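You operate a simulated robot arm through the tools that you are given. There is no shell and no other tool. Be economical: measure what you need, move in short steps, check, and stop when the job is done.

The job below is to be done with a simulated robot arm. You get a single attempt, and the scene is never put back.

Task
Put the teal carton labelled "tubes" from the top of the blue edged bench on the top from the bottom of the second board of the steel rack and the teal carton labelled "bulbs" on the top of the middle of the long bench. Put the green tweezers on the top of the blue edged bench away on the top of the green edged bench. Take the purple stub from the clear end of the blue edged bench and put it on the top of the oven. Take the frosted plate and leave it on the grey rimmed disc. Open the lower orange drawer, put the lime green disc in the inside of the lower orange drawer, then shut the drawer. Put the blue tab on the top of the blue edged bench away on the top of the green edged bench. Put the green banded beaker on top of the teal carton on the low shelf. Fetch the grey bag from the top of the teal edged bench and set it on the clear patch before the screens. Put the grey funnel on the green rimmed disc. Do these in any order. Set down upright: teal carton, green banded beaker.
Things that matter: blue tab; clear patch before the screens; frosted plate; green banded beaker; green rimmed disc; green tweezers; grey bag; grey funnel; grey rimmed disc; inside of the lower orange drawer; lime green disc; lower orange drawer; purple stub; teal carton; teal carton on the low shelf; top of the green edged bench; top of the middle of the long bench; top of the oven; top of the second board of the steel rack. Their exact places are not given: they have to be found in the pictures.

It is judged by the outcome, as a careful person would: the job done as asked, and still so three seconds after it is handed in. It fails if anything else is knocked over, pushed out of place, dropped, spilled or broken.

Robot
A 6-joint arm with a two-finger parallel gripper on a trunk, on a base that drives. Base frame: it is fixed to the floor where the robot stands at the start and does not move with it; the origin is under the middle of the robot, x ahead of it, y to its left, z up; the surface under the hand at the start is at about z = 0.76. Lengths are in m, angles in degrees, forces in N, time in s.
With the tool pointing down near the work surface it reaches from about 0.36 to 0.88 m from the robot's upright axis, wherever it stands. Its first joint turns from -115.0 to 115.0 degrees. Places, roughly: blue tab (3x3x2 cm) [0.6, 1.9, 0.8]; clear patch before the screens [-0.8, 4.3, 0.8]; frosted plate (9x9x3 cm) [1.1, 2, 0.8]; green banded beaker (7x7x8 cm) [-0.4, 4.4, 0.8]; green rimmed disc [1.5, 2, 0.75]; green tweezers (5x11x2 cm) [0.5, 0.2, 0.8]; grey bag [3, 1.5, 0.75]; grey funnel (12x12x9 cm) [3.4, 2, 1.4]; grey rimmed disc [1, 1.5, 0.75]; inside of the lower orange drawer [1.4, 2.5, 0.3]; lime green disc [1.25, 2, 0.75]; lower orange drawer [1.4, 2.5, 0.4]; purple stub [0.25, 0, 0.75]; teal carton [0.5, 0, 0.75]; teal carton on the low shelf [-0.5, 4.5, 0.75]; top of the green edged bench [1.5, 4.5, 0.8]; top of the middle of the long bench [-1.6, 1.4, 0.8]; top of the oven (12x15 cm) [3.24, 2.48, 1.24]; top of the second board of the steel rack (119x24  [0.84, -0.48, 0.64]. Payload 3.43 kg.
The TCP is the grasp point between the finger pads, 0.034 m short of the fingertips. In the tool frame z runs along the fingers and y along their closing line. Largest opening 0.128 m; finger width 0.024, thickness 0.012; the body of the gripper, 0.048 by 0.13 m, starts 0.096 m behind the TCP.
Orientation is told as [roll, pitch, yaw] about the base's x, y, z axes, in that order, counted from this pose: with the fingers straight down and closing along the base's y, the tool's x points along the base's -x, its y along +y and its z along -z.

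Tools
- The arm moves only by the tool arm_command. Its argument "commands" is a list of rows, each an object of numbers (a shift or turn left out is 0, a gripper value left out holds the last): "dx", "dy", "dz": the shift along the base's x, y, z in units of 50 mm (1.0 is 50 mm); "ax", "ay", "az": the turn, a rotation vector about the base's x, y, z in units of 5 degrees (1.0 is 5 degrees); "hand": the gripper command, from -1 (shut) to 1 (fully open), values between in proportion. In form: [{"dx": .., "dy": .., "dz": .., "ax": .., "ay": .., "az": .., "hand": ..}, ...]. A call has 1 to 12 rows; each row shifts and turns the commanded pose from where the row before left it. A call with a number of a shift or a turn outside -1 to 1 is refused whole. Rows are played at 5 a second. More than 0.05 m and 8.6 degrees between two rows, or a gripper value outside its range, and nothing of the call is played. A pose out of reach is approached as far as the arm can. The call stops where the force on the tool passes 40 N (or 10 N more than at its start, if that is more) or the arm is blocked; 0.2 s more then pass. The fingers move at their own pace (about 0.108 m/s each) and stop on an object; they squeeze with about 39 N. The grip force told is the motor's: it shows also when the fingers shut on nothing. Time passes only in rows, and 0.2 s behind the last, so rows that do not move let the fingers close. The reply holds the time, the measured pose of the TCP, the force on the tool along the base axes, the opening and the grip force, in the units named above and with some noise, with the torque about the TCP (base axes, N m) and any sound that the robot's microphone picked up.
- Cameras (640 x 400 px; columns grow to the right, rows downward): "scene" is now at [-0.0027, 0.1479, 1.3728]; the picture's right is [-0.54, -0.84, 0.00], its down [-0.55, 0.36, -0.75] and it looks along [0.63, -0.41, -0.66] (base axes); focal length 284 px, centre (320, 200). "wrist" rides on the gripper at [0.076, -0.011, -0.16] in the tool frame; the picture's right is [0.15, 0.99, 0.00], its down [-0.88, 0.13, -0.46] and it looks along [-0.45, 0.07, 0.89] (tool axes); focal length 234 px, centre (320, 200).
- camera(camera): a new picture of that camera. No time passes.
- move_column(by): slides the trunk up (or, below 0, down) by that many m; the arm and the scene camera ride with it, the base frame stays. It gives what a move gives, with no picture.
- drive_base(legs): drives the robot by 1 to 6 legs, each [ahead, turn to the left] in m and degrees, along the robot's own axes; the way and the turn of a leg run together, so that a leg with both is an arc; at most 1.5 m and 180 degrees a leg. The arm and the cameras ride along, it lands a little off, and it stops where it bumps. It gives what a move gives.
- aim_head(pan, tilt): turns the head with the scene camera to pan (to the left, within 103 degrees either way) and tilt (down, from -29 to 69), counted from straight ahead of the robot. It gives what a move gives.
- probe_pixels(camera, pixels): for up to 12 pixels [column, row] of the newest picture of that camera ("zoom" is the newest enlarged one), the place [x, y, z] in the base frame of the surface seen there, good to about 0.002 m. No time passes.
- inspect(camera, box): a new picture of the part [left, top, right, bottom] of that camera's present view, enlarged. No time passes.
- sign_off(): hands the job in; it is judged then, once.

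Go step by step. Measure first, check grasps and placings, and put right what went wrong. The budget is 364 turns and 298 pictures, counting those below and the enlarged ones. Unless the task says otherwise, let go and move clear before handing in, and close with one line.

The tools are called after "Call:" as name(argument=value, ...) on one line, values as JSON. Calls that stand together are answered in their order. arm_command: Moves the arm, as the interface text tells. Its arguments: {"type":"object","properties":{"commands":{"type":"array","items":{"type":"object","properties":{"dx":{"type":"number"},"dy":{"type":"number"},"dz":{"type":"number"},"ax":{"type":"number"},"ay":{"type":"number"},"az":{"type":"number"},"hand":{"type":"number"}}}}},"required":["commands"]} The other tools are called the same way: move_column (by) slides the trunk up or down; drive_base (legs) drives the base; aim_head (pan, tilt) turns the head that bears the scene camera; camera (camera) takes a picture; probe_pixels (camera, pixels) gives the place of the surface under pixels of a picture; inspect (camera, box) takes an enlarged picture of a part of a camera's view; sign_off () hands the job in.

At the start:

```text
t: 0.0
ee_pos: [0.5646, 0.0524, 1.0417]
tool_rot: [0.0, 0.0, 0.1]
contact_force: [0.6, 0.2, -0.4]
moment: [0.01, 0.02, -0.01]
finger_gap: 0.1281
grasp_force: 0.0
trunk travel left (down, up): [-0.65, 0.14]
robot x, y, heading: [-0.002, -0.0003, -0.2]
head pan, tilt: [-33.0, 41.1]
```

scene: 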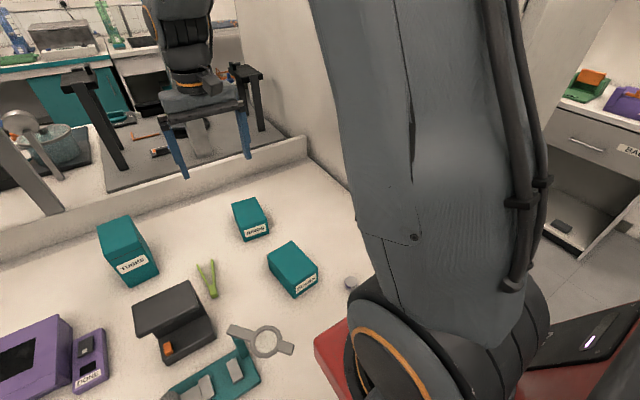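
wrist: 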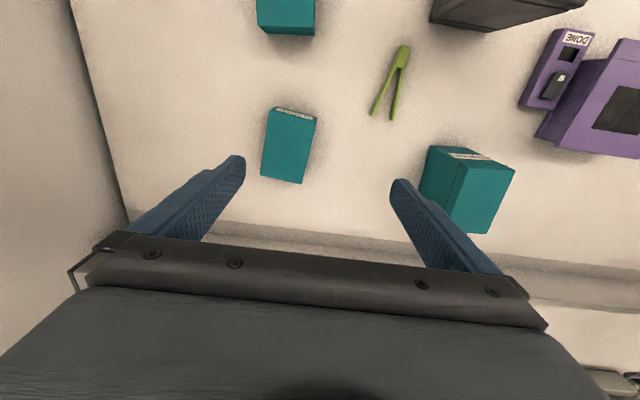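

The scene shows three teal cartons (near 128,250; 250,220; 293,270), green tweezers at (207,280), and perhaps the purple stub at (350,283). I'll zoom in to read the labels.

Call:
inspect(camera="scene", box=[80, 180, 380, 370])

Call:
probe_pixels(camera="scene", pixels=[[115, 232], [250, 208], [292, 255], [207, 280], [350, 283], [250, 270], [137, 268], [257, 232], [306, 286], [212, 296], [200, 268], [213, 264]])

```text
2.11 times, centred on (230, 275) of scene
```

zoom: 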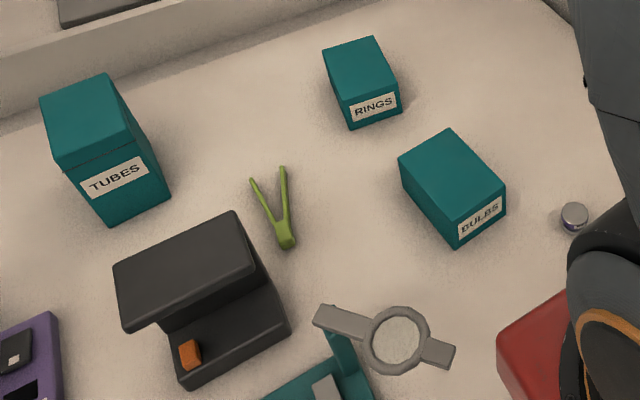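

```text
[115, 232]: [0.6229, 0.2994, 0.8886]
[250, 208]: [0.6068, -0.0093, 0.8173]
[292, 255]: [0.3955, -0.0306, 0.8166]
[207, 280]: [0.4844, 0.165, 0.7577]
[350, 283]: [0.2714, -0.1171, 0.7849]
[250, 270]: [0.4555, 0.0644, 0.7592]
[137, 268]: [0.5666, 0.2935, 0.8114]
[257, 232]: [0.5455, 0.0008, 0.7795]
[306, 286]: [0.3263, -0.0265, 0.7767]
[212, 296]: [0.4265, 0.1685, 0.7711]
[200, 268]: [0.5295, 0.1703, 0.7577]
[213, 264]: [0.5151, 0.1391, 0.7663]
```

Labels read: TUBES is the tall left one, RINGS back middle, BULBS front middle. I'll look around for the layout.

Call:
inspect(camera="scene", box=[310, 260, 390, 310])

Call:
aim_head(pan=-75, tilt=40)

Call:
camera(camera="scene")

Call:
aim_head(pan=20, tilt=30)

Call:
camera(camera="scene")

Call:
aim_head(pan=95, tilt=20)

Call:
camera(camera="scene")

```text
8.00 times, centred on (350, 285) of scene
```

zoom: 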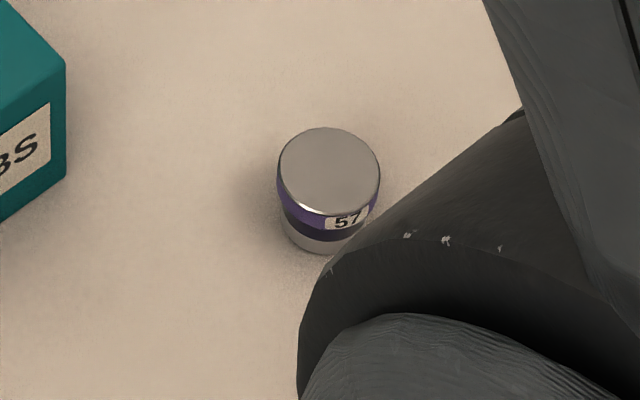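

```text
t: 1.1
ee_pos: [0.566, 0.0526, 1.0407]
tool_rot: [0.0, 0.1, 0.0]
contact_force: [0.3, -0.1, -0.8]
moment: [0.0, 0.0, 0.0]
finger_gap: 0.1279
grasp_force: 0.1
trunk travel left (down, up): [-0.65, 0.14]
robot x, y, heading: [-0.0035, 0.0027, 0.1]
head pan, tilt: [-75.0, 40.0]
```

```text
293 pictures are left
```

scene: 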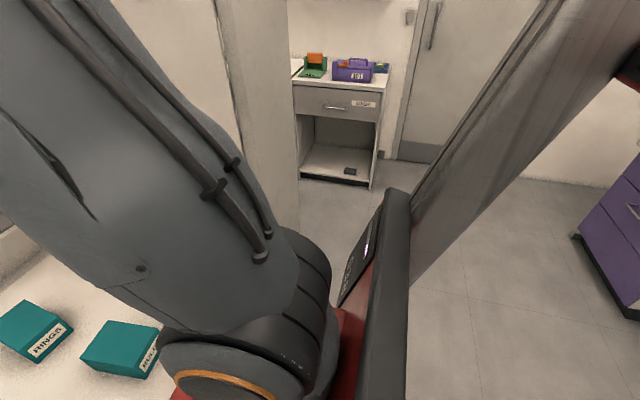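

```text
t: 2.8
ee_pos: [0.5657, 0.0519, 1.0417]
tool_rot: [0.0, 0.0, 0.0]
contact_force: [0.0, -0.5, -0.1]
moment: [0.02, 0.02, 0.0]
finger_gap: 0.1278
grasp_force: 0.1
trunk travel left (down, up): [-0.65, 0.14]
robot x, y, heading: [-0.0008, 0.0023, -0.2]
head pan, tilt: [20.0, 30.0]
```

```text
292 pictures are left
```

scene: 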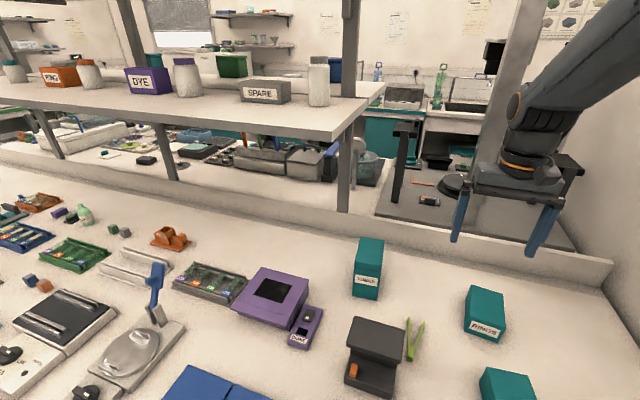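

```text
t: 4.3
ee_pos: [0.5646, 0.0524, 1.0414]
tool_rot: [0.1, 0.0, 0.0]
contact_force: [0.1, -0.2, -0.2]
moment: [0.0, 0.02, -0.03]
finger_gap: 0.1281
grasp_force: 0.1
trunk travel left (down, up): [-0.65, 0.14]
robot x, y, heading: [0.0001, -0.0016, -0.1]
head pan, tilt: [95.0, 20.0]
```

```text
291 pictures are left
```

scene: 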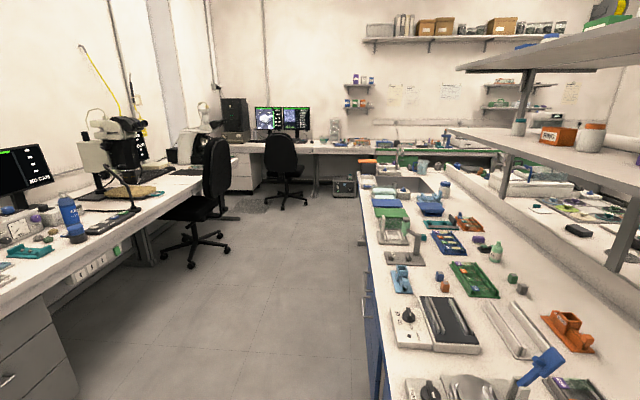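

The workspace runs along +y; I'll look for the steel rack to the right and at the aisle details.

Call:
aim_head(pan=-60, tilt=15)

Call:
camera(camera="scene")

Call:
aim_head(pan=-100, tilt=20)

Call:
camera(camera="scene")

Call:
aim_head(pan=60, tilt=40)

Call:
camera(camera="scene")

```text
t: 6.7
ee_pos: [0.5656, 0.052, 1.0419]
tool_rot: [-0.1, 0.0, -0.1]
contact_force: [-0.7, 0.0, 0.5]
moment: [-0.03, 0.03, -0.01]
finger_gap: 0.1282
grasp_force: 0.0
trunk travel left (down, up): [-0.65, 0.14]
robot x, y, heading: [-0.0003, 0.0003, -0.2]
head pan, tilt: [-60.0, 15.0]
```

```text
290 pictures are left
```

scene: 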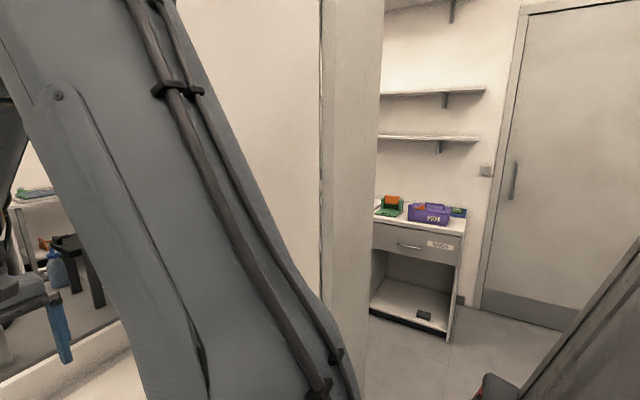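

```text
t: 7.7
ee_pos: [0.5657, 0.052, 1.0423]
tool_rot: [0.0, 0.0, 0.0]
contact_force: [-0.1, -0.5, -0.5]
moment: [-0.02, 0.01, 0.02]
finger_gap: 0.128
grasp_force: 0.1
trunk travel left (down, up): [-0.65, 0.14]
robot x, y, heading: [-0.0021, 0.0002, 0.2]
head pan, tilt: [-100.0, 20.0]
```

```text
289 pictures are left
```

scene: 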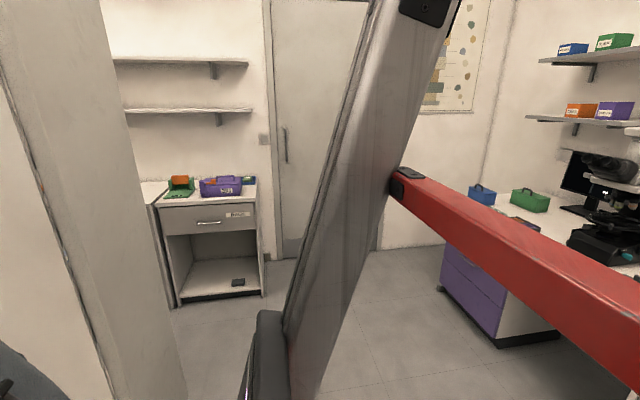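

```text
t: 10.2
ee_pos: [0.5648, 0.0511, 1.0414]
tool_rot: [0.1, 0.0, 0.1]
contact_force: [0.3, 0.2, 0.0]
moment: [-0.02, -0.03, 0.01]
finger_gap: 0.1281
grasp_force: 0.0
trunk travel left (down, up): [-0.65, 0.14]
robot x, y, heading: [-0.0015, 0.001, 0.1]
head pan, tilt: [60.0, 40.0]
```

```text
288 pictures are left
```

scene: 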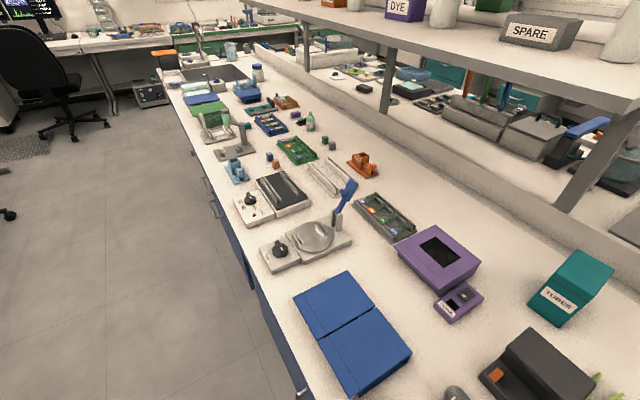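

The rack must be behind the end wall (y≈-0.48). First I'll measure the cartons, then survey the rack.

Call:
aim_head(pan=10, tilt=45)

Call:
inspect(camera="scene", box=[220, 100, 540, 300])

```text
t: 11.4
ee_pos: [0.5657, 0.052, 1.0417]
tool_rot: [-0.1, 0.1, 0.0]
contact_force: [-0.6, 0.3, 0.2]
moment: [-0.03, -0.02, 0.05]
finger_gap: 0.1283
grasp_force: 0.0
trunk travel left (down, up): [-0.65, 0.14]
robot x, y, heading: [0.0015, 0.0, 0.2]
head pan, tilt: [10.0, 45.0]
```

```text
2.00 times, centred on (380, 200) of scene
```

zoom: 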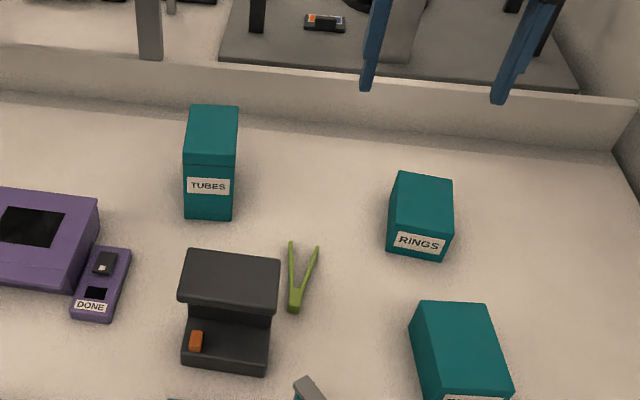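

Call:
probe_pixels(camera="zoom", pixels=[[194, 107], [237, 109], [186, 152], [234, 153], [186, 215], [232, 219], [400, 174], [450, 181], [415, 305], [485, 306], [508, 392], [428, 396]])

Call:
probe_pixels(camera="zoom", pixels=[[297, 296], [298, 310], [291, 245], [317, 248], [640, 100], [600, 100], [600, 80], [300, 150], [270, 240], [183, 275], [30, 240], [560, 300]])

```text
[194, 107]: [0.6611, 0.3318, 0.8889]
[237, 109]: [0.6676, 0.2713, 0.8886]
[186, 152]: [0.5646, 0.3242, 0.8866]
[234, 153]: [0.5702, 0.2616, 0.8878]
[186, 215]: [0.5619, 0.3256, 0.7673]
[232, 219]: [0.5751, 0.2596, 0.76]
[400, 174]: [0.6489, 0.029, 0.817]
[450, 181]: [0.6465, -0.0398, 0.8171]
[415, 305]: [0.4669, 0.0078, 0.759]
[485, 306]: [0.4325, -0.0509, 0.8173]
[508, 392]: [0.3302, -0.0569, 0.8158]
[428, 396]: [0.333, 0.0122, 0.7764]
```

```text
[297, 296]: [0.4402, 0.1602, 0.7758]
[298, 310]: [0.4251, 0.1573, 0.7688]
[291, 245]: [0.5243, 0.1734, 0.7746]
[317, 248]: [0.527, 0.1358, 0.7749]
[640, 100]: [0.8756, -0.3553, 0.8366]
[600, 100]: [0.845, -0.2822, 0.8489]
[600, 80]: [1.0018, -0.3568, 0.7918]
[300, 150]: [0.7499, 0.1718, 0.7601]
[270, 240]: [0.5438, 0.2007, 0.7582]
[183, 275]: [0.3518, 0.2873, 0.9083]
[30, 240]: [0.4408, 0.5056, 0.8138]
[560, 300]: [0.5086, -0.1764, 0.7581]
```

The cartons are measured (tubes top 0.889, centre ≈(0.616,0.296); bulbs top 0.817). Before grasping I'll retract the arm, back off, and survey the rack to pick the grasp.

Call:
arm_command(commands=[{"dx": -1, "dz": 1}, {"dx": -1, "dz": 1}, {"dx": -1, "dz": 1}, {"dx": -0.5, "dz": 1}])

Call:
drive_base(legs=[[-0.5, 0], [0, -90], [0.7, 0]])

Call:
aim_head(pan=60, tilt=30)

Call:
camera(camera="scene")

```text
refused: row 1 steps farther than a row can; nothing moved
```

```text
t: 21.6
ee_pos: [-0.4455, -1.2608, 1.0416]
tool_rot: [-0.2, 0.1, -89.7]
contact_force: [0.3, -0.2, -0.3]
moment: [0.02, -0.02, -0.04]
finger_gap: 0.128
grasp_force: 0.1
trunk travel left (down, up): [-0.65, 0.14]
robot x, y, heading: [-0.5031, -0.6954, -89.7]
head pan, tilt: [10.0, 45.0]
```

```text
t: 22.8
ee_pos: [-0.4456, -1.2613, 1.0414]
tool_rot: [0.0, 0.0, -89.7]
contact_force: [-0.2, -0.7, 0.8]
moment: [0.05, 0.01, 0.01]
finger_gap: 0.1279
grasp_force: 0.0
trunk travel left (down, up): [-0.65, 0.14]
robot x, y, heading: [-0.497, -0.696, -90.0]
head pan, tilt: [60.0, 30.0]
```

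```text
286 pictures are left
```

scene: 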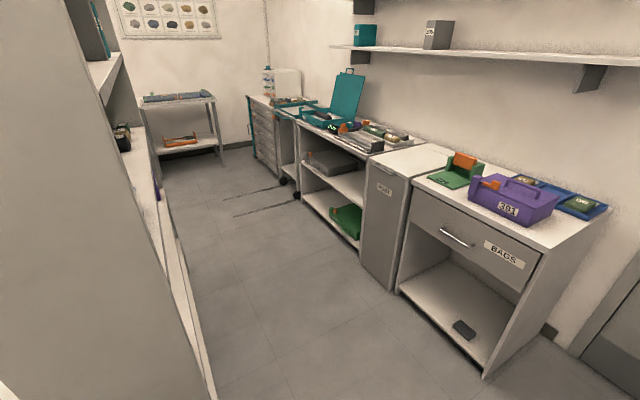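

A corridor with the rack on its left side (edge near column 150). I'll go into the corridor and look at the rack.

Call:
arm_command(commands=[{"dy": 0.7, "dz": 0.7}, {"dy": 0.7, "dz": 0.7}, {"dy": 0.7, "dz": 0.7}, {"dy": 0.7, "dz": 0.7}])

Call:
drive_base(legs=[[0.5, 0], [0, 90], [1.2, 0]])

Call:
aim_head(pan=80, tilt=30)

Call:
camera(camera="scene")

Call:
aim_head(pan=10, tilt=25)

Call:
camera(camera="scene")

```text
t: 23.8
ee_pos: [-0.4452, -1.1206, 1.1808]
tool_rot: [0.0, 0.1, -89.8]
contact_force: [0.8, -1.5, 0.1]
moment: [0.1, 0.02, 0.0]
finger_gap: 0.1281
grasp_force: 0.0
trunk travel left (down, up): [-0.65, 0.14]
robot x, y, heading: [-0.4977, -0.6962, -89.7]
head pan, tilt: [60.0, 30.0]
```

```text
t: 36.2
ee_pos: [1.1327, -1.1577, 1.182]
tool_rot: [0.1, 0.0, -0.6]
contact_force: [-0.3, -0.1, 0.3]
moment: [-0.04, -0.02, -0.01]
finger_gap: 0.128
grasp_force: 0.1
trunk travel left (down, up): [-0.65, 0.14]
robot x, y, heading: [0.7084, -1.203, -0.6]
head pan, tilt: [60.0, 30.0]
```

```text
t: 37.0
ee_pos: [1.1322, -1.157, 1.182]
tool_rot: [0.0, 0.0, -0.6]
contact_force: [0.6, -0.8, -0.1]
moment: [0.02, 0.0, -0.03]
finger_gap: 0.128
grasp_force: 0.0
trunk travel left (down, up): [-0.65, 0.14]
robot x, y, heading: [0.7093, -1.2045, -0.6]
head pan, tilt: [80.0, 30.0]
```

```text
285 pictures are left
```

scene: 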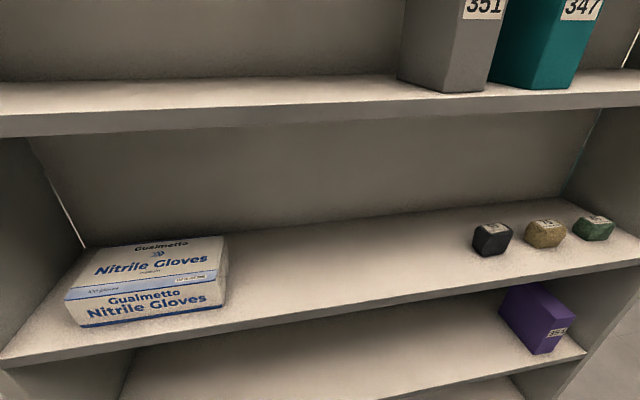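

```text
t: 38.5
ee_pos: [1.1327, -1.1582, 1.1818]
tool_rot: [-0.1, 0.0, -0.6]
contact_force: [0.5, -0.7, -0.2]
moment: [-0.03, -0.01, 0.01]
finger_gap: 0.1281
grasp_force: 0.1
trunk travel left (down, up): [-0.65, 0.14]
robot x, y, heading: [0.706, -1.2078, -0.5]
head pan, tilt: [10.0, 25.0]
```

```text
284 pictures are left
```

scene: 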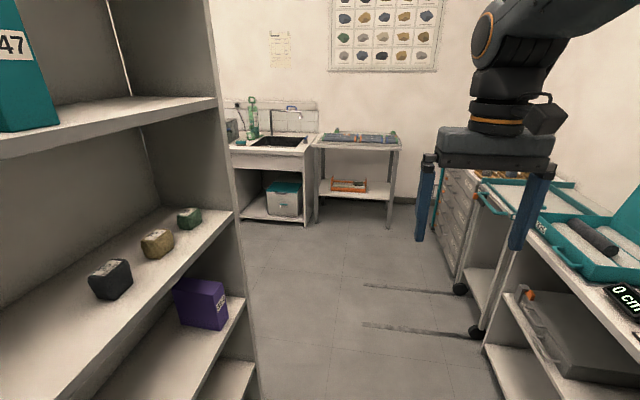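

The rack has several boards; I'll probe them to find which is at z≈0.64.

Call:
aim_head(pan=85, tilt=45)

Call:
camera(camera="scene")

Call:
probe_pixels(camera="scene", pixels=[[300, 60], [300, 150], [300, 175], [300, 220], [300, 260], [300, 330], [300, 380], [150, 150], [500, 150], [60, 180], [560, 120], [300, 20]])

```text
t: 39.9
ee_pos: [1.1324, -1.1578, 1.181]
tool_rot: [0.0, -0.1, -0.6]
contact_force: [-0.2, 0.6, -0.5]
moment: [-0.05, -0.02, 0.0]
finger_gap: 0.1279
grasp_force: 0.2
trunk travel left (down, up): [-0.65, 0.14]
robot x, y, heading: [0.7067, -1.207, -0.3]
head pan, tilt: [85.0, 45.0]
```

```text
283 pictures are left
```

scene: 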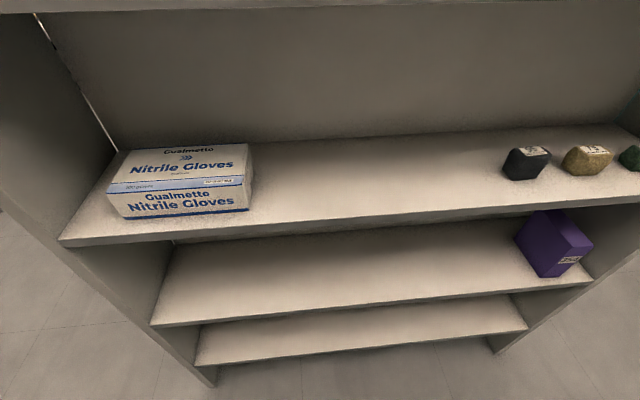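

```text
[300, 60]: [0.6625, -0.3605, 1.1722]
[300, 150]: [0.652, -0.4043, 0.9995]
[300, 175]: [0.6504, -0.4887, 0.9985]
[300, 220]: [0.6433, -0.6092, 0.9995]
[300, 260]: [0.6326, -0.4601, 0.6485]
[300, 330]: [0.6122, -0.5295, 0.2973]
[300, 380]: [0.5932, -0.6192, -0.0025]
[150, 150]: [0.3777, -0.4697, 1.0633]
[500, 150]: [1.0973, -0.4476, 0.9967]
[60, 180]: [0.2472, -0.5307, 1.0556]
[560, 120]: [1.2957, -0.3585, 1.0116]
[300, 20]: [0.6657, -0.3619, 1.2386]
```

The second board is at z≈0.648 with a clear front edge at y≈-0.61 and 0.33 m headroom, so I'll grip the carton with a tilted tool. Driving back to the bench.

Call:
drive_base(legs=[[-1.2, 0], [0, 90], [1.4, 0], [0, -90], [0.5, 0]])

Call:
aim_head(pan=10, tilt=45)

Call:
camera(camera="scene")

```text
t: 61.9
ee_pos: [0.2022, 0.2648, 1.18]
tool_rot: [0.0, 0.0, 1.4]
contact_force: [0.3, 0.9, 0.0]
moment: [0.05, -0.01, 0.02]
finger_gap: 0.1277
grasp_force: 0.0
trunk travel left (down, up): [-0.65, 0.14]
robot x, y, heading: [-0.2233, 0.1981, 1.6]
head pan, tilt: [85.0, 45.0]
stopped in leg 5: the robot was blocked; the commanded pose is now the measured one
```

```text
t: 63.4
ee_pos: [0.2022, 0.2658, 1.1817]
tool_rot: [0.0, 0.1, 1.4]
contact_force: [-0.4, 1.2, -0.3]
moment: [-0.03, 0.0, -0.03]
finger_gap: 0.1279
grasp_force: 0.1
trunk travel left (down, up): [-0.65, 0.14]
robot x, y, heading: [-0.2213, 0.1959, 1.6]
head pan, tilt: [10.0, 45.0]
```

```text
282 pictures are left
```

scene: 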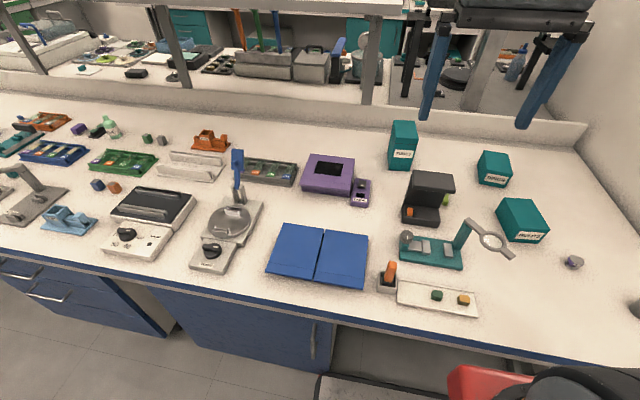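

The base was blocked by the cabinet at y≈0.2; the knee space is at y≈0. I'll back up and come in at y=0.

Call:
drive_base(legs=[[-0.25, 0], [0, -91.6], [0.2, 0], [0, 90], [0.47, 0]])

```text
t: 76.5
ee_pos: [0.427, 0.0508, 1.1809]
tool_rot: [0.1, 0.0, 0.1]
contact_force: [0.2, 0.1, 0.2]
moment: [0.03, 0.02, -0.01]
finger_gap: 0.128
grasp_force: 0.0
trunk travel left (down, up): [-0.65, 0.14]
robot x, y, heading: [0.0043, -0.0054, 0.2]
head pan, tilt: [10.0, 45.0]
```

In place at y≈0. Moving the arm above the tubes carton with a 35° forward tilt.

Call:
arm_command(commands=[{"dx": 0.475, "dy": 0.6125, "dz": -0.325, "ay": -0.875, "az": 0.11, "hand": 1}, {"dx": 0.475, "dy": 0.6125, "dz": -0.325, "ay": -0.875, "az": 0.11}, {"dx": 0.475, "dy": 0.6125, "dz": -0.325, "ay": -0.875, "az": 0.11}, {"dx": 0.475, "dy": 0.6125, "dz": -0.325, "ay": -0.875, "az": 0.11}, {"dx": 0.475, "dy": 0.6125, "dz": -0.325, "ay": -0.875, "az": 0.11}, {"dx": 0.475, "dy": 0.6125, "dz": -0.325, "ay": -0.875, "az": 0.11}, {"dx": 0.475, "dy": 0.6125, "dz": -0.325, "ay": -0.875, "az": 0.11}, {"dx": 0.475, "dy": 0.6125, "dz": -0.325, "ay": -0.875, "az": 0.11}])

Call:
camera(camera="wrist")

Call:
camera(camera="scene")

```text
t: 78.3
ee_pos: [0.6179, 0.2951, 1.0515]
tool_rot: [-1.7, -35.1, 5.1]
contact_force: [-0.3, 0.5, 0.4]
moment: [0.02, -0.03, 0.05]
finger_gap: 0.1281
grasp_force: 0.0
trunk travel left (down, up): [-0.65, 0.14]
robot x, y, heading: [0.0061, -0.0037, 0.1]
head pan, tilt: [10.0, 45.0]
```

```text
281 pictures are left
```

wrist: 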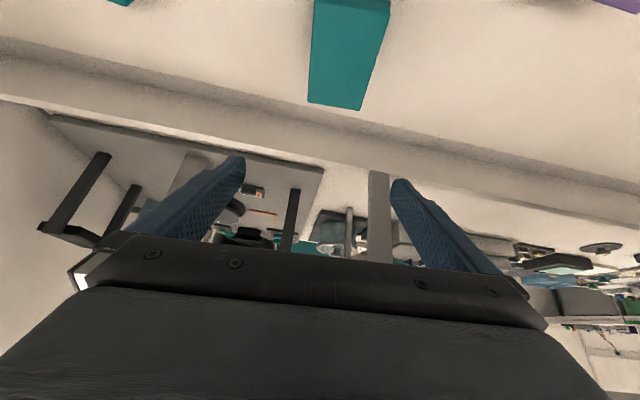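

```text
280 pictures are left
```

scene: 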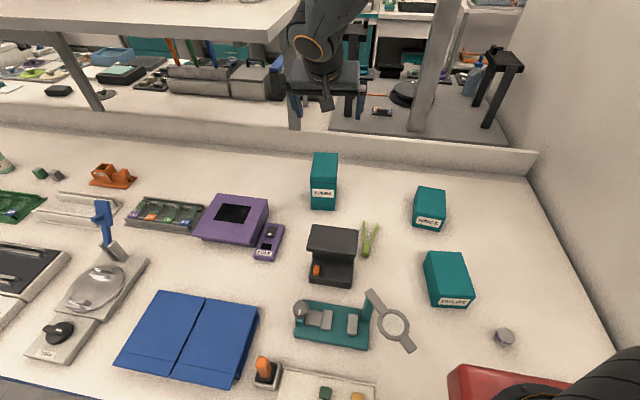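

The pose is aligned (0.618,0.295). Descending to z≈0.86 around the carton.

Call:
arm_command(commands=[{"dz": -0.95}, {"dz": -0.95}, {"dz": -0.95}, {"dz": -0.95}])

Call:
camera(camera="wrist")

Call:
inspect(camera="scene", box=[220, 80, 460, 230])

```text
t: 79.3
ee_pos: [0.6176, 0.2964, 0.8625]
tool_rot: [-1.6, -35.2, 5.1]
contact_force: [0.0, -0.6, 0.4]
moment: [0.03, 0.02, 0.0]
finger_gap: 0.1281
grasp_force: 0.0
trunk travel left (down, up): [-0.65, 0.14]
robot x, y, heading: [0.0047, -0.0011, 0.5]
head pan, tilt: [10.0, 45.0]
```

```text
279 pictures are left
```

wrist: 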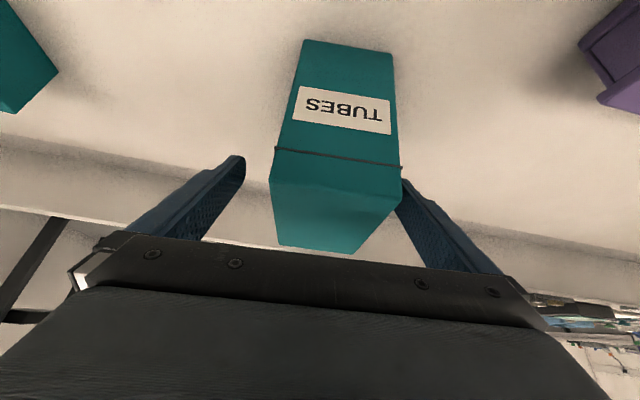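

```text
2.67 times, centred on (340, 155) of scene
```

zoom: 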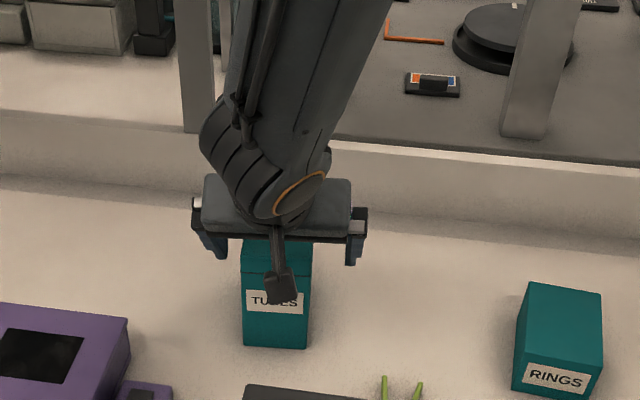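

The carton sits between the fingers, slightly towards +y. Lower 2 cm, nudge +y, and close.

Call:
arm_command(commands=[{"dz": -0.4, "dy": 0.15}, {"hand": -1}, {"hand": -1}, {"hand": -1}, {"hand": -1}])

Call:
arm_command(commands=[{"dz": 0.5}, {"dz": 1}, {"dz": 1}, {"dz": 1}, {"dz": 1}])

Call:
camera(camera="wrist")

```text
t: 80.5
ee_pos: [0.6165, 0.3037, 0.8417]
tool_rot: [-1.7, -34.9, 5.2]
contact_force: [0.2, 0.8, 0.5]
moment: [0.05, -0.04, 0.02]
finger_gap: 0.0697
grasp_force: 39.5
trunk travel left (down, up): [-0.65, 0.14]
robot x, y, heading: [0.0035, -0.0033, 0.2]
head pan, tilt: [10.0, 45.0]
```

```text
t: 81.7
ee_pos: [0.6174, 0.3036, 1.0669]
tool_rot: [-1.7, -34.8, 5.2]
contact_force: [-0.1, 0.8, -2.5]
moment: [0.0, -0.03, -0.02]
finger_gap: 0.0701
grasp_force: 39.0
trunk travel left (down, up): [-0.65, 0.14]
robot x, y, heading: [0.0042, -0.0025, -0.1]
head pan, tilt: [10.0, 45.0]
```

```text
277 pictures are left
```

wrist: 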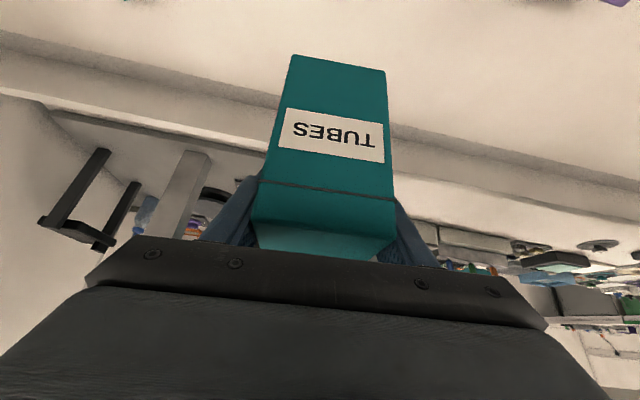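

Carton held (gap 0.070). Retract the arm toward the robot and drive to the rack, facing it.

Call:
arm_command(commands=[{"dx": -0.5, "dy": -0.75}, {"dx": -0.5, "dy": -0.75}, {"dx": -0.5, "dy": -0.75}, {"dx": -0.5, "dy": -0.75}, {"dx": -0.5, "dy": -0.75}, {"dx": -0.5, "dy": -0.75}, {"dx": -0.5, "dy": -0.75}, {"dx": -0.5, "dy": -0.75}])

Call:
drive_base(legs=[[-0.5, 0], [0, -90], [1.23, 0], [0, 90], [1.25, 0], [0, 90]])

Call:
aim_head(pan=0, tilt=50)

Call:
camera(camera="scene")

```text
t: 83.5
ee_pos: [0.4587, 0.0053, 1.0894]
tool_rot: [-1.7, -34.8, 5.1]
contact_force: [-0.2, 0.8, -2.1]
moment: [-0.03, 0.05, -0.03]
finger_gap: 0.0696
grasp_force: 38.5
out of reach, approached as far as the arm can: row 7, 8
trunk travel left (down, up): [-0.65, 0.14]
robot x, y, heading: [0.0048, -0.0041, 0.3]
head pan, tilt: [10.0, 45.0]
```

```text
t: 109.7
ee_pos: [0.7558, -0.7559, 1.0909]
tool_rot: [-1.7, -34.8, 95.4]
contact_force: [-0.1, 0.0, -2.2]
moment: [-0.02, -0.03, 0.02]
finger_gap: 0.0697
grasp_force: 39.1
trunk travel left (down, up): [-0.65, 0.14]
robot x, y, heading: [0.7719, -1.2099, 90.6]
head pan, tilt: [10.0, 45.0]
```

```text
t: 110.4
ee_pos: [0.7547, -0.7569, 1.0891]
tool_rot: [-1.7, -34.7, 95.4]
contact_force: [-0.1, -0.6, -2.1]
moment: [-0.01, 0.02, 0.02]
finger_gap: 0.0695
grasp_force: 39.5
trunk travel left (down, up): [-0.65, 0.14]
robot x, y, heading: [0.7658, -1.2105, 90.4]
head pan, tilt: [0.0, 50.0]
```

```text
276 pictures are left
```

scene: 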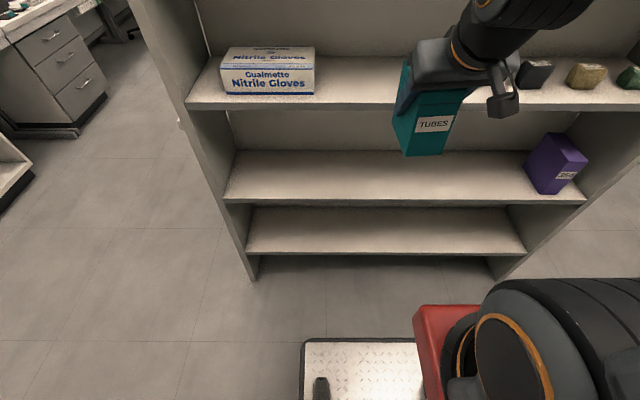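

The carton is in front of the rack. Descend at y≈-0.757 to z≈0.755, then check.

Call:
arm_command(commands=[{"dz": -0.95}, {"dz": -0.95}, {"dz": -0.95}, {"dz": -0.95}, {"dz": -0.95}, {"dz": -0.95}, {"dz": -0.95}])

Call:
camera(camera="scene")

```text
t: 112.0
ee_pos: [0.7582, -0.7163, 0.7818]
tool_rot: [-1.7, -34.8, 95.4]
contact_force: [0.0, -0.4, -0.8]
moment: [0.02, 0.02, 0.01]
finger_gap: 0.0698
grasp_force: 39.5
out of reach, approached as far as the arm can: row 1, 2, 3
trunk travel left (down, up): [-0.65, 0.14]
robot x, y, heading: [0.7678, -1.2106, 90.4]
head pan, tilt: [0.0, 50.0]
```

```text
275 pictures are left
```

scene: 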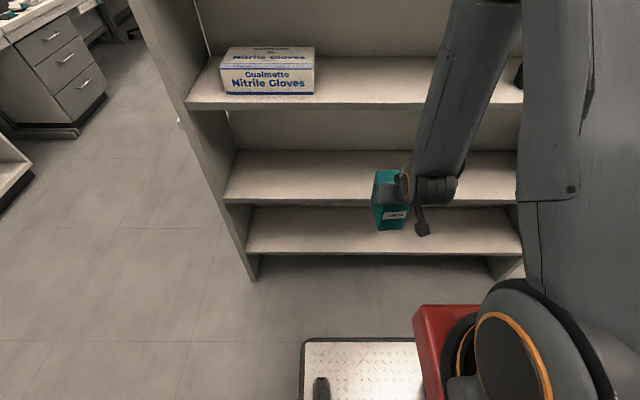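

Lower a little more and move inwards in two steps, watching the upper board clearance.

Call:
arm_command(commands=[{"dz": -0.5}, {"dy": 0.8}, {"dy": 0.8}, {"dy": 0.5}])

Call:
camera(camera="scene")

Call:
camera(camera="wrist")

```text
t: 113.0
ee_pos: [0.7559, -0.6104, 0.7562]
tool_rot: [-1.7, -34.7, 95.4]
contact_force: [-1.3, 0.0, -0.9]
moment: [0.01, -0.02, 0.0]
finger_gap: 0.0697
grasp_force: 39.0
trunk travel left (down, up): [-0.65, 0.14]
robot x, y, heading: [0.7682, -1.2168, 90.5]
head pan, tilt: [0.0, 50.0]
```

```text
274 pictures are left
```

scene: 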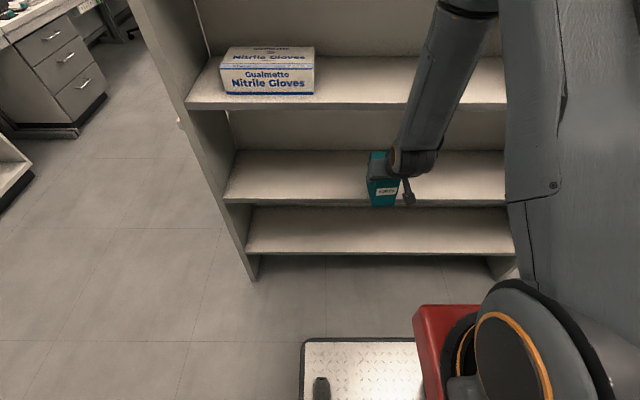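

```text
273 pictures are left
```

wrist: 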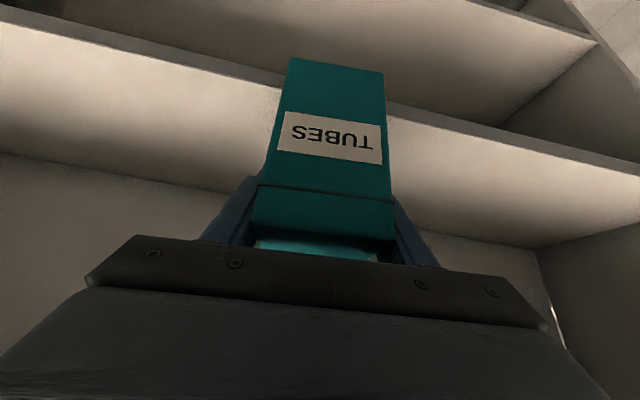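

Clear so far; advance to y≈-0.545 then lower until contact.

Call:
arm_command(commands=[{"dy": 0.7}, {"dy": 0.6}, {"dz": -0.2}, {"dz": -0.15}])

Call:
inspect(camera="scene", box=[300, 80, 540, 230])

```text
t: 114.0
ee_pos: [0.7575, -0.5449, 0.7386]
tool_rot: [-1.7, -34.8, 95.4]
contact_force: [0.7, -0.5, -1.9]
moment: [0.03, 0.03, 0.04]
finger_gap: 0.0696
grasp_force: 38.7
trunk travel left (down, up): [-0.65, 0.14]
robot x, y, heading: [0.7686, -1.2139, 90.7]
head pan, tilt: [0.0, 50.0]
```

```text
2.67 times, centred on (420, 155) of scene
```

zoom: 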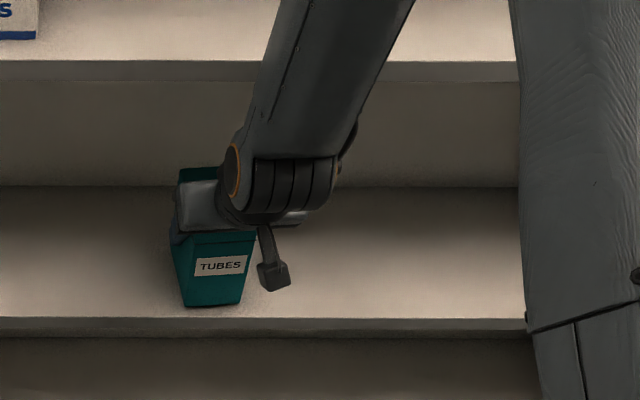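

Call:
arm_command(commands=[{"dz": -0.06}, {"dz": -0.06}, {"dz": -0.06}])

Call:
probe_pixels(camera="zoom", pixels=[[188, 305], [238, 301], [215, 312]])

```text
t: 114.8
ee_pos: [0.7584, -0.5447, 0.7323]
tool_rot: [-1.7, -34.9, 95.4]
contact_force: [-0.6, -4.4, 18.6]
moment: [-0.27, 0.63, 0.25]
finger_gap: 0.0698
grasp_force: 39.1
trunk travel left (down, up): [-0.65, 0.14]
robot x, y, heading: [0.7669, -1.2096, 90.4]
head pan, tilt: [0.0, 50.0]
```

```text
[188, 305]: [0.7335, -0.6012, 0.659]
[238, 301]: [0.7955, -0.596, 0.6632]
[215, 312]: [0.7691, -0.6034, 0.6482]
```

Contact at z 0.732; carton's front is only ~1 cm inside the edge. Lift slightly, go 2.5 cm deeper, set down and release.

Call:
arm_command(commands=[{"dz": 0.2}, {"dy": 0.5}, {"dz": -0.1}, {"dz": -0.07}])

```text
t: 115.8
ee_pos: [0.7577, -0.5199, 0.7323]
tool_rot: [-1.8, -34.7, 95.4]
contact_force: [0.8, -2.7, 5.4]
moment: [0.2, 0.18, 0.07]
finger_gap: 0.0695
grasp_force: 39.4
trunk travel left (down, up): [-0.65, 0.14]
robot x, y, heading: [0.7686, -1.2111, 90.4]
head pan, tilt: [0.0, 50.0]
```

Call:
arm_command(commands=[{"hand": 0}, {"hand": 1}, {"hand": 1}, {"hand": 1}, {"dy": -0.8, "dz": 0.2}, {"dy": -0.8, "dz": 0.2}, {"dy": -0.9}, {"dy": -0.9}])

Call:
camera(camera="scene")

```text
t: 117.6
ee_pos: [0.7552, -0.6912, 0.752]
tool_rot: [-1.7, -34.8, 95.4]
contact_force: [-0.2, -0.7, 0.0]
moment: [0.0, 0.01, -0.04]
finger_gap: 0.1279
grasp_force: 0.1
trunk travel left (down, up): [-0.65, 0.14]
robot x, y, heading: [0.7675, -1.2123, 90.4]
head pan, tilt: [0.0, 50.0]
```

```text
271 pictures are left
```

scene: 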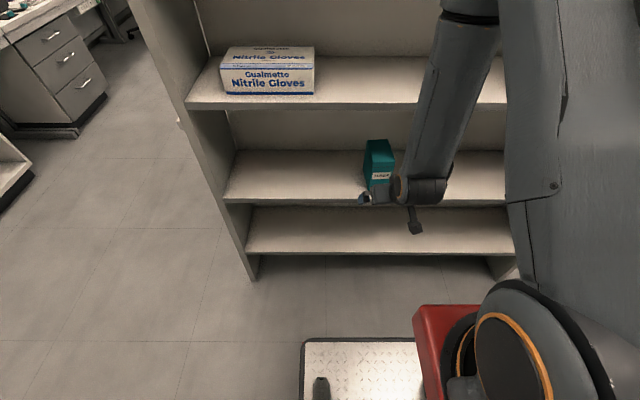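

The tubes carton stands on the second board. Raise the arm and drive back to the bench for the bulbs carton.

Call:
arm_command(commands=[{"dz": 1}, {"dz": 1}, {"dz": 1}, {"dz": 1}, {"dz": 1}, {"dz": 1}, {"dz": 1}])

Call:
drive_base(legs=[[0, -90.4], [-1.27, 0], [0, 90], [1.21, 0], [0, -90], [0.5, 0]])

```text
t: 119.2
ee_pos: [0.7555, -0.692, 1.1029]
tool_rot: [-1.7, -34.7, 95.4]
contact_force: [-0.1, 0.6, 0.4]
moment: [-0.04, 0.0, -0.02]
finger_gap: 0.128
grasp_force: 0.1
trunk travel left (down, up): [-0.65, 0.14]
robot x, y, heading: [0.7664, -1.2133, 90.5]
head pan, tilt: [0.0, 50.0]
```

```text
t: 145.4
ee_pos: [0.5411, 0.0133, 1.1024]
tool_rot: [-1.7, -34.7, 4.4]
contact_force: [-0.1, -0.3, 0.7]
moment: [-0.02, 0.02, -0.03]
finger_gap: 0.1278
grasp_force: 0.1
trunk travel left (down, up): [-0.65, 0.14]
robot x, y, heading: [0.0203, 0.0118, -0.6]
head pan, tilt: [0.0, 50.0]
stopped in leg 6: the robot was blocked; the commanded pose is now the measured one
```

Blocked gently at x=0.02. Back off 0.13, then straighten the tool over the bulbs carton.

Call:
drive_base(legs=[[-0.13, 0]])

Call:
arm_command(commands=[{"ay": 1, "dz": -0.3}, {"ay": 1, "dz": -0.3}, {"ay": 1, "dz": -0.3}, {"ay": 1, "dz": -0.3}, {"ay": 1, "dz": -0.3}, {"ay": 1, "dz": -0.3}, {"ay": 1, "dz": -0.3}])

Call:
camera(camera="wrist")

```text
t: 146.7
ee_pos: [0.411, 0.0148, 1.1026]
tool_rot: [-1.7, -34.8, 4.4]
contact_force: [-0.5, -0.7, 0.4]
moment: [-0.03, 0.02, 0.0]
finger_gap: 0.1281
grasp_force: 0.0
trunk travel left (down, up): [-0.65, 0.14]
robot x, y, heading: [-0.1096, 0.0161, -0.4]
head pan, tilt: [0.0, 50.0]
```

```text
t: 148.3
ee_pos: [0.4104, 0.0136, 0.9979]
tool_rot: [0.9, 0.3, 3.6]
contact_force: [-0.5, 0.1, 0.3]
moment: [-0.02, -0.03, 0.0]
finger_gap: 0.1282
grasp_force: 0.1
trunk travel left (down, up): [-0.65, 0.14]
robot x, y, heading: [-0.113, 0.0128, -0.6]
head pan, tilt: [0.0, 50.0]
```

```text
270 pictures are left
```

wrist: 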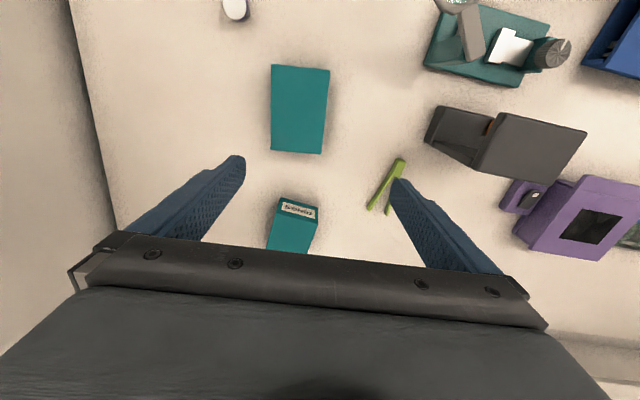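

Call:
probe_pixels(camera="wrist", pixels=[[276, 68], [326, 73], [274, 148], [320, 150], [300, 110]])

```text
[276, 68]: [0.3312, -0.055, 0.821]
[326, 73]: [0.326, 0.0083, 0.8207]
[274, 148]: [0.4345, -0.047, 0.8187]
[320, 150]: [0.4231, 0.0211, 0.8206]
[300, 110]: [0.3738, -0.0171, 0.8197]
```

Bulbs centre ≈(0.379,-0.018), yaw ≈5°. Move over, descend and grip.

Call:
arm_command(commands=[{"dx": -0.63, "dy": -0.63, "az": 0.25}, {"dz": -0.95}, {"dz": -0.95}, {"dz": -0.95}, {"dz": -0.9}, {"dz": -0.2}, {"hand": -1}, {"hand": -1}, {"hand": -1}, {"hand": -1}])

Call:
arm_command(commands=[{"dz": 0.7}, {"dz": 1}, {"dz": 1}, {"dz": 1}, {"dz": 1}])

Call:
camera(camera="wrist")

```text
t: 150.5
ee_pos: [0.3791, -0.0168, 0.7982]
tool_rot: [0.8, 0.2, 4.9]
contact_force: [0.1, 0.9, 0.0]
moment: [-0.02, -0.06, -0.02]
finger_gap: 0.0744
grasp_force: 39.2
trunk travel left (down, up): [-0.65, 0.14]
robot x, y, heading: [-0.1131, 0.0146, -0.7]
head pan, tilt: [0.0, 50.0]
```

```text
t: 151.7
ee_pos: [0.379, -0.0167, 1.035]
tool_rot: [0.8, 0.3, 4.9]
contact_force: [1.1, 0.1, -1.1]
moment: [0.01, 0.05, 0.01]
finger_gap: 0.0742
grasp_force: 39.0
trunk travel left (down, up): [-0.65, 0.14]
robot x, y, heading: [-0.1099, 0.0136, -0.4]
head pan, tilt: [0.0, 50.0]
```

```text
269 pictures are left
```

wrist: 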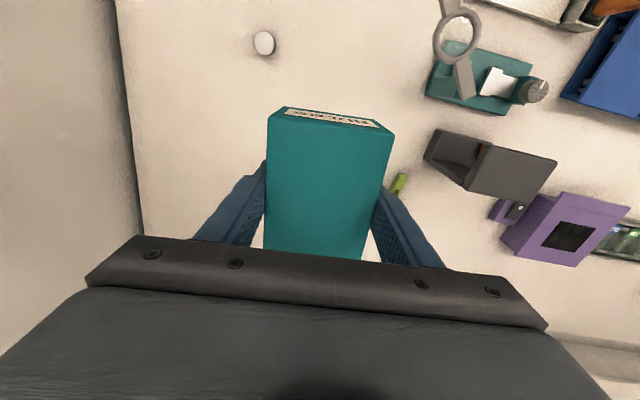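

Bulbs held (gap 0.074). Drive to the aisle abreast of y≈1.2 and look at the long bench.

Call:
drive_base(legs=[[-0.45, 0], [0, 90], [1.2, 0]])

Call:
aim_head(pan=80, tilt=30)

Call:
camera(camera="scene")

```text
t: 163.9
ee_pos: [-0.552, 1.7092, 1.0337]
tool_rot: [1.0, 0.2, 95.9]
contact_force: [-0.8, 0.1, -1.2]
moment: [-0.01, 0.01, -0.02]
finger_gap: 0.0747
grasp_force: 38.9
trunk travel left (down, up): [-0.65, 0.14]
robot x, y, heading: [-0.5711, 1.2167, 90.7]
head pan, tilt: [0.0, 50.0]
```

```text
t: 165.5
ee_pos: [-0.5521, 1.709, 1.034]
tool_rot: [0.9, 0.2, 95.9]
contact_force: [-0.2, 0.7, -0.4]
moment: [0.02, 0.0, 0.03]
finger_gap: 0.0745
grasp_force: 39.1
trunk travel left (down, up): [-0.65, 0.14]
robot x, y, heading: [-0.5709, 1.2203, 90.8]
head pan, tilt: [80.0, 30.0]
```

```text
268 pictures are left
```

scene: 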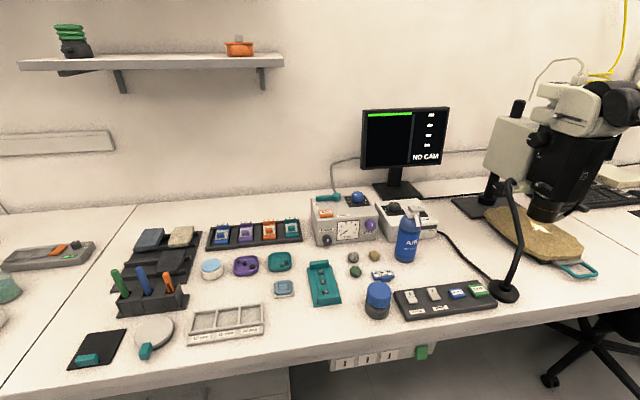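

Free patches on the middle bench: around (300,330), (330,330), (440,265). Probing.

Call:
probe_pixels(camera="scene", pixels=[[300, 325], [340, 325], [280, 345], [262, 310], [310, 305], [340, 300], [366, 310], [380, 350], [440, 260], [475, 275], [300, 370], [90, 220]])

```text
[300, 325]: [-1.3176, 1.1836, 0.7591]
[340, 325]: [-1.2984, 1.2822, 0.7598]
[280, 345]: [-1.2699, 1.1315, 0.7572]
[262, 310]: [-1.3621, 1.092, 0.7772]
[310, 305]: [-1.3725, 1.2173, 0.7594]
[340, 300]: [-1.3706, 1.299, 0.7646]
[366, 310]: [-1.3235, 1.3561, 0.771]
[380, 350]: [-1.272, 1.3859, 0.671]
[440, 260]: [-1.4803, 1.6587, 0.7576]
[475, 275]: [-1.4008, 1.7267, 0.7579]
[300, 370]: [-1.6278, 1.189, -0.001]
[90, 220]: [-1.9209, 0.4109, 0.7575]
```

Call:
inspect(camera="scene", box=[60, 180, 540, 400])

Call:
aim_head(pan=60, tilt=25)

Call:
camera(camera="scene")

```text
1.33 times, centred on (300, 290) of scene
```

zoom: 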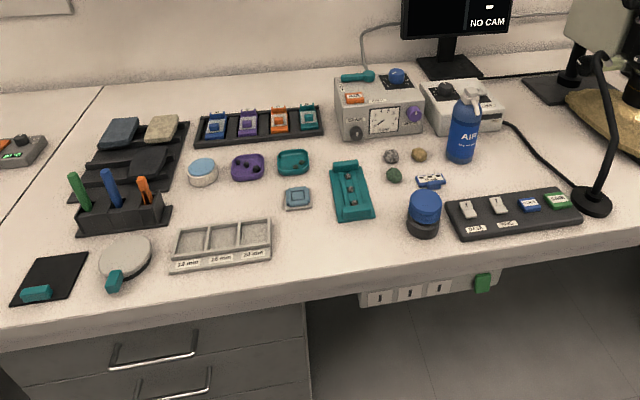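

```text
t: 166.3
ee_pos: [-0.5526, 1.7104, 1.0339]
tool_rot: [0.8, 0.2, 96.0]
contact_force: [0.1, 0.2, -1.4]
moment: [0.04, -0.03, 0.01]
finger_gap: 0.0745
grasp_force: 39.1
trunk travel left (down, up): [-0.65, 0.14]
robot x, y, heading: [-0.573, 1.2209, 90.7]
head pan, tilt: [60.0, 25.0]
```

```text
266 pictures are left
```

scene: 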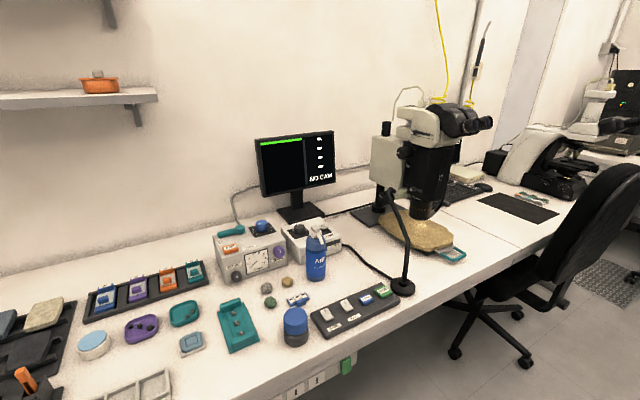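

The pocket between the white tray, the teal plate and the blue pot (around x −1.31, y 1.2) is free. Turning to face it.

Call:
drive_base(legs=[[0, 89.3]])

Call:
aim_head(pan=0, tilt=45)

Call:
camera(camera="scene")

Call:
camera(camera="wrist")

```text
t: 170.5
ee_pos: [-1.0617, 1.2441, 1.0347]
tool_rot: [0.9, 0.3, -174.5]
contact_force: [-0.6, -0.2, -0.9]
moment: [-0.01, -0.04, 0.0]
finger_gap: 0.0745
grasp_force: 38.7
trunk travel left (down, up): [-0.65, 0.14]
robot x, y, heading: [-0.5731, 1.2183, -179.7]
head pan, tilt: [60.0, 25.0]
```

```text
t: 171.8
ee_pos: [-1.0607, 1.2429, 1.0348]
tool_rot: [0.8, 0.2, -174.6]
contact_force: [0.2, 0.0, -1.4]
moment: [-0.01, -0.01, 0.0]
finger_gap: 0.0744
grasp_force: 39.5
trunk travel left (down, up): [-0.65, 0.14]
robot x, y, heading: [-0.5714, 1.2235, -180.0]
head pan, tilt: [0.0, 45.0]
```

```text
265 pictures are left
```

scene: 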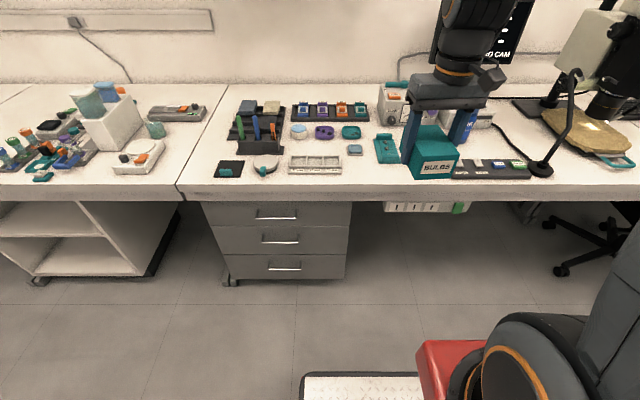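

```text
264 pictures are left
```

wrist: 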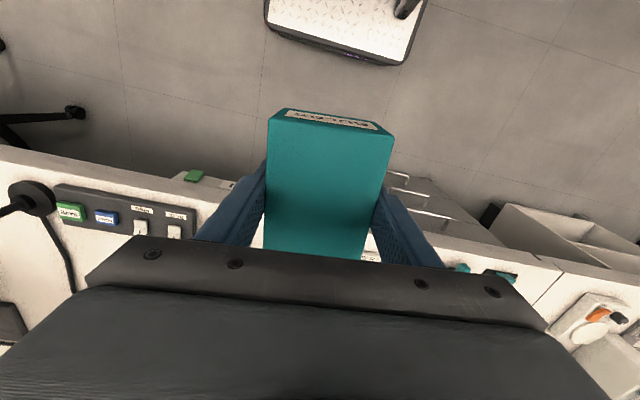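

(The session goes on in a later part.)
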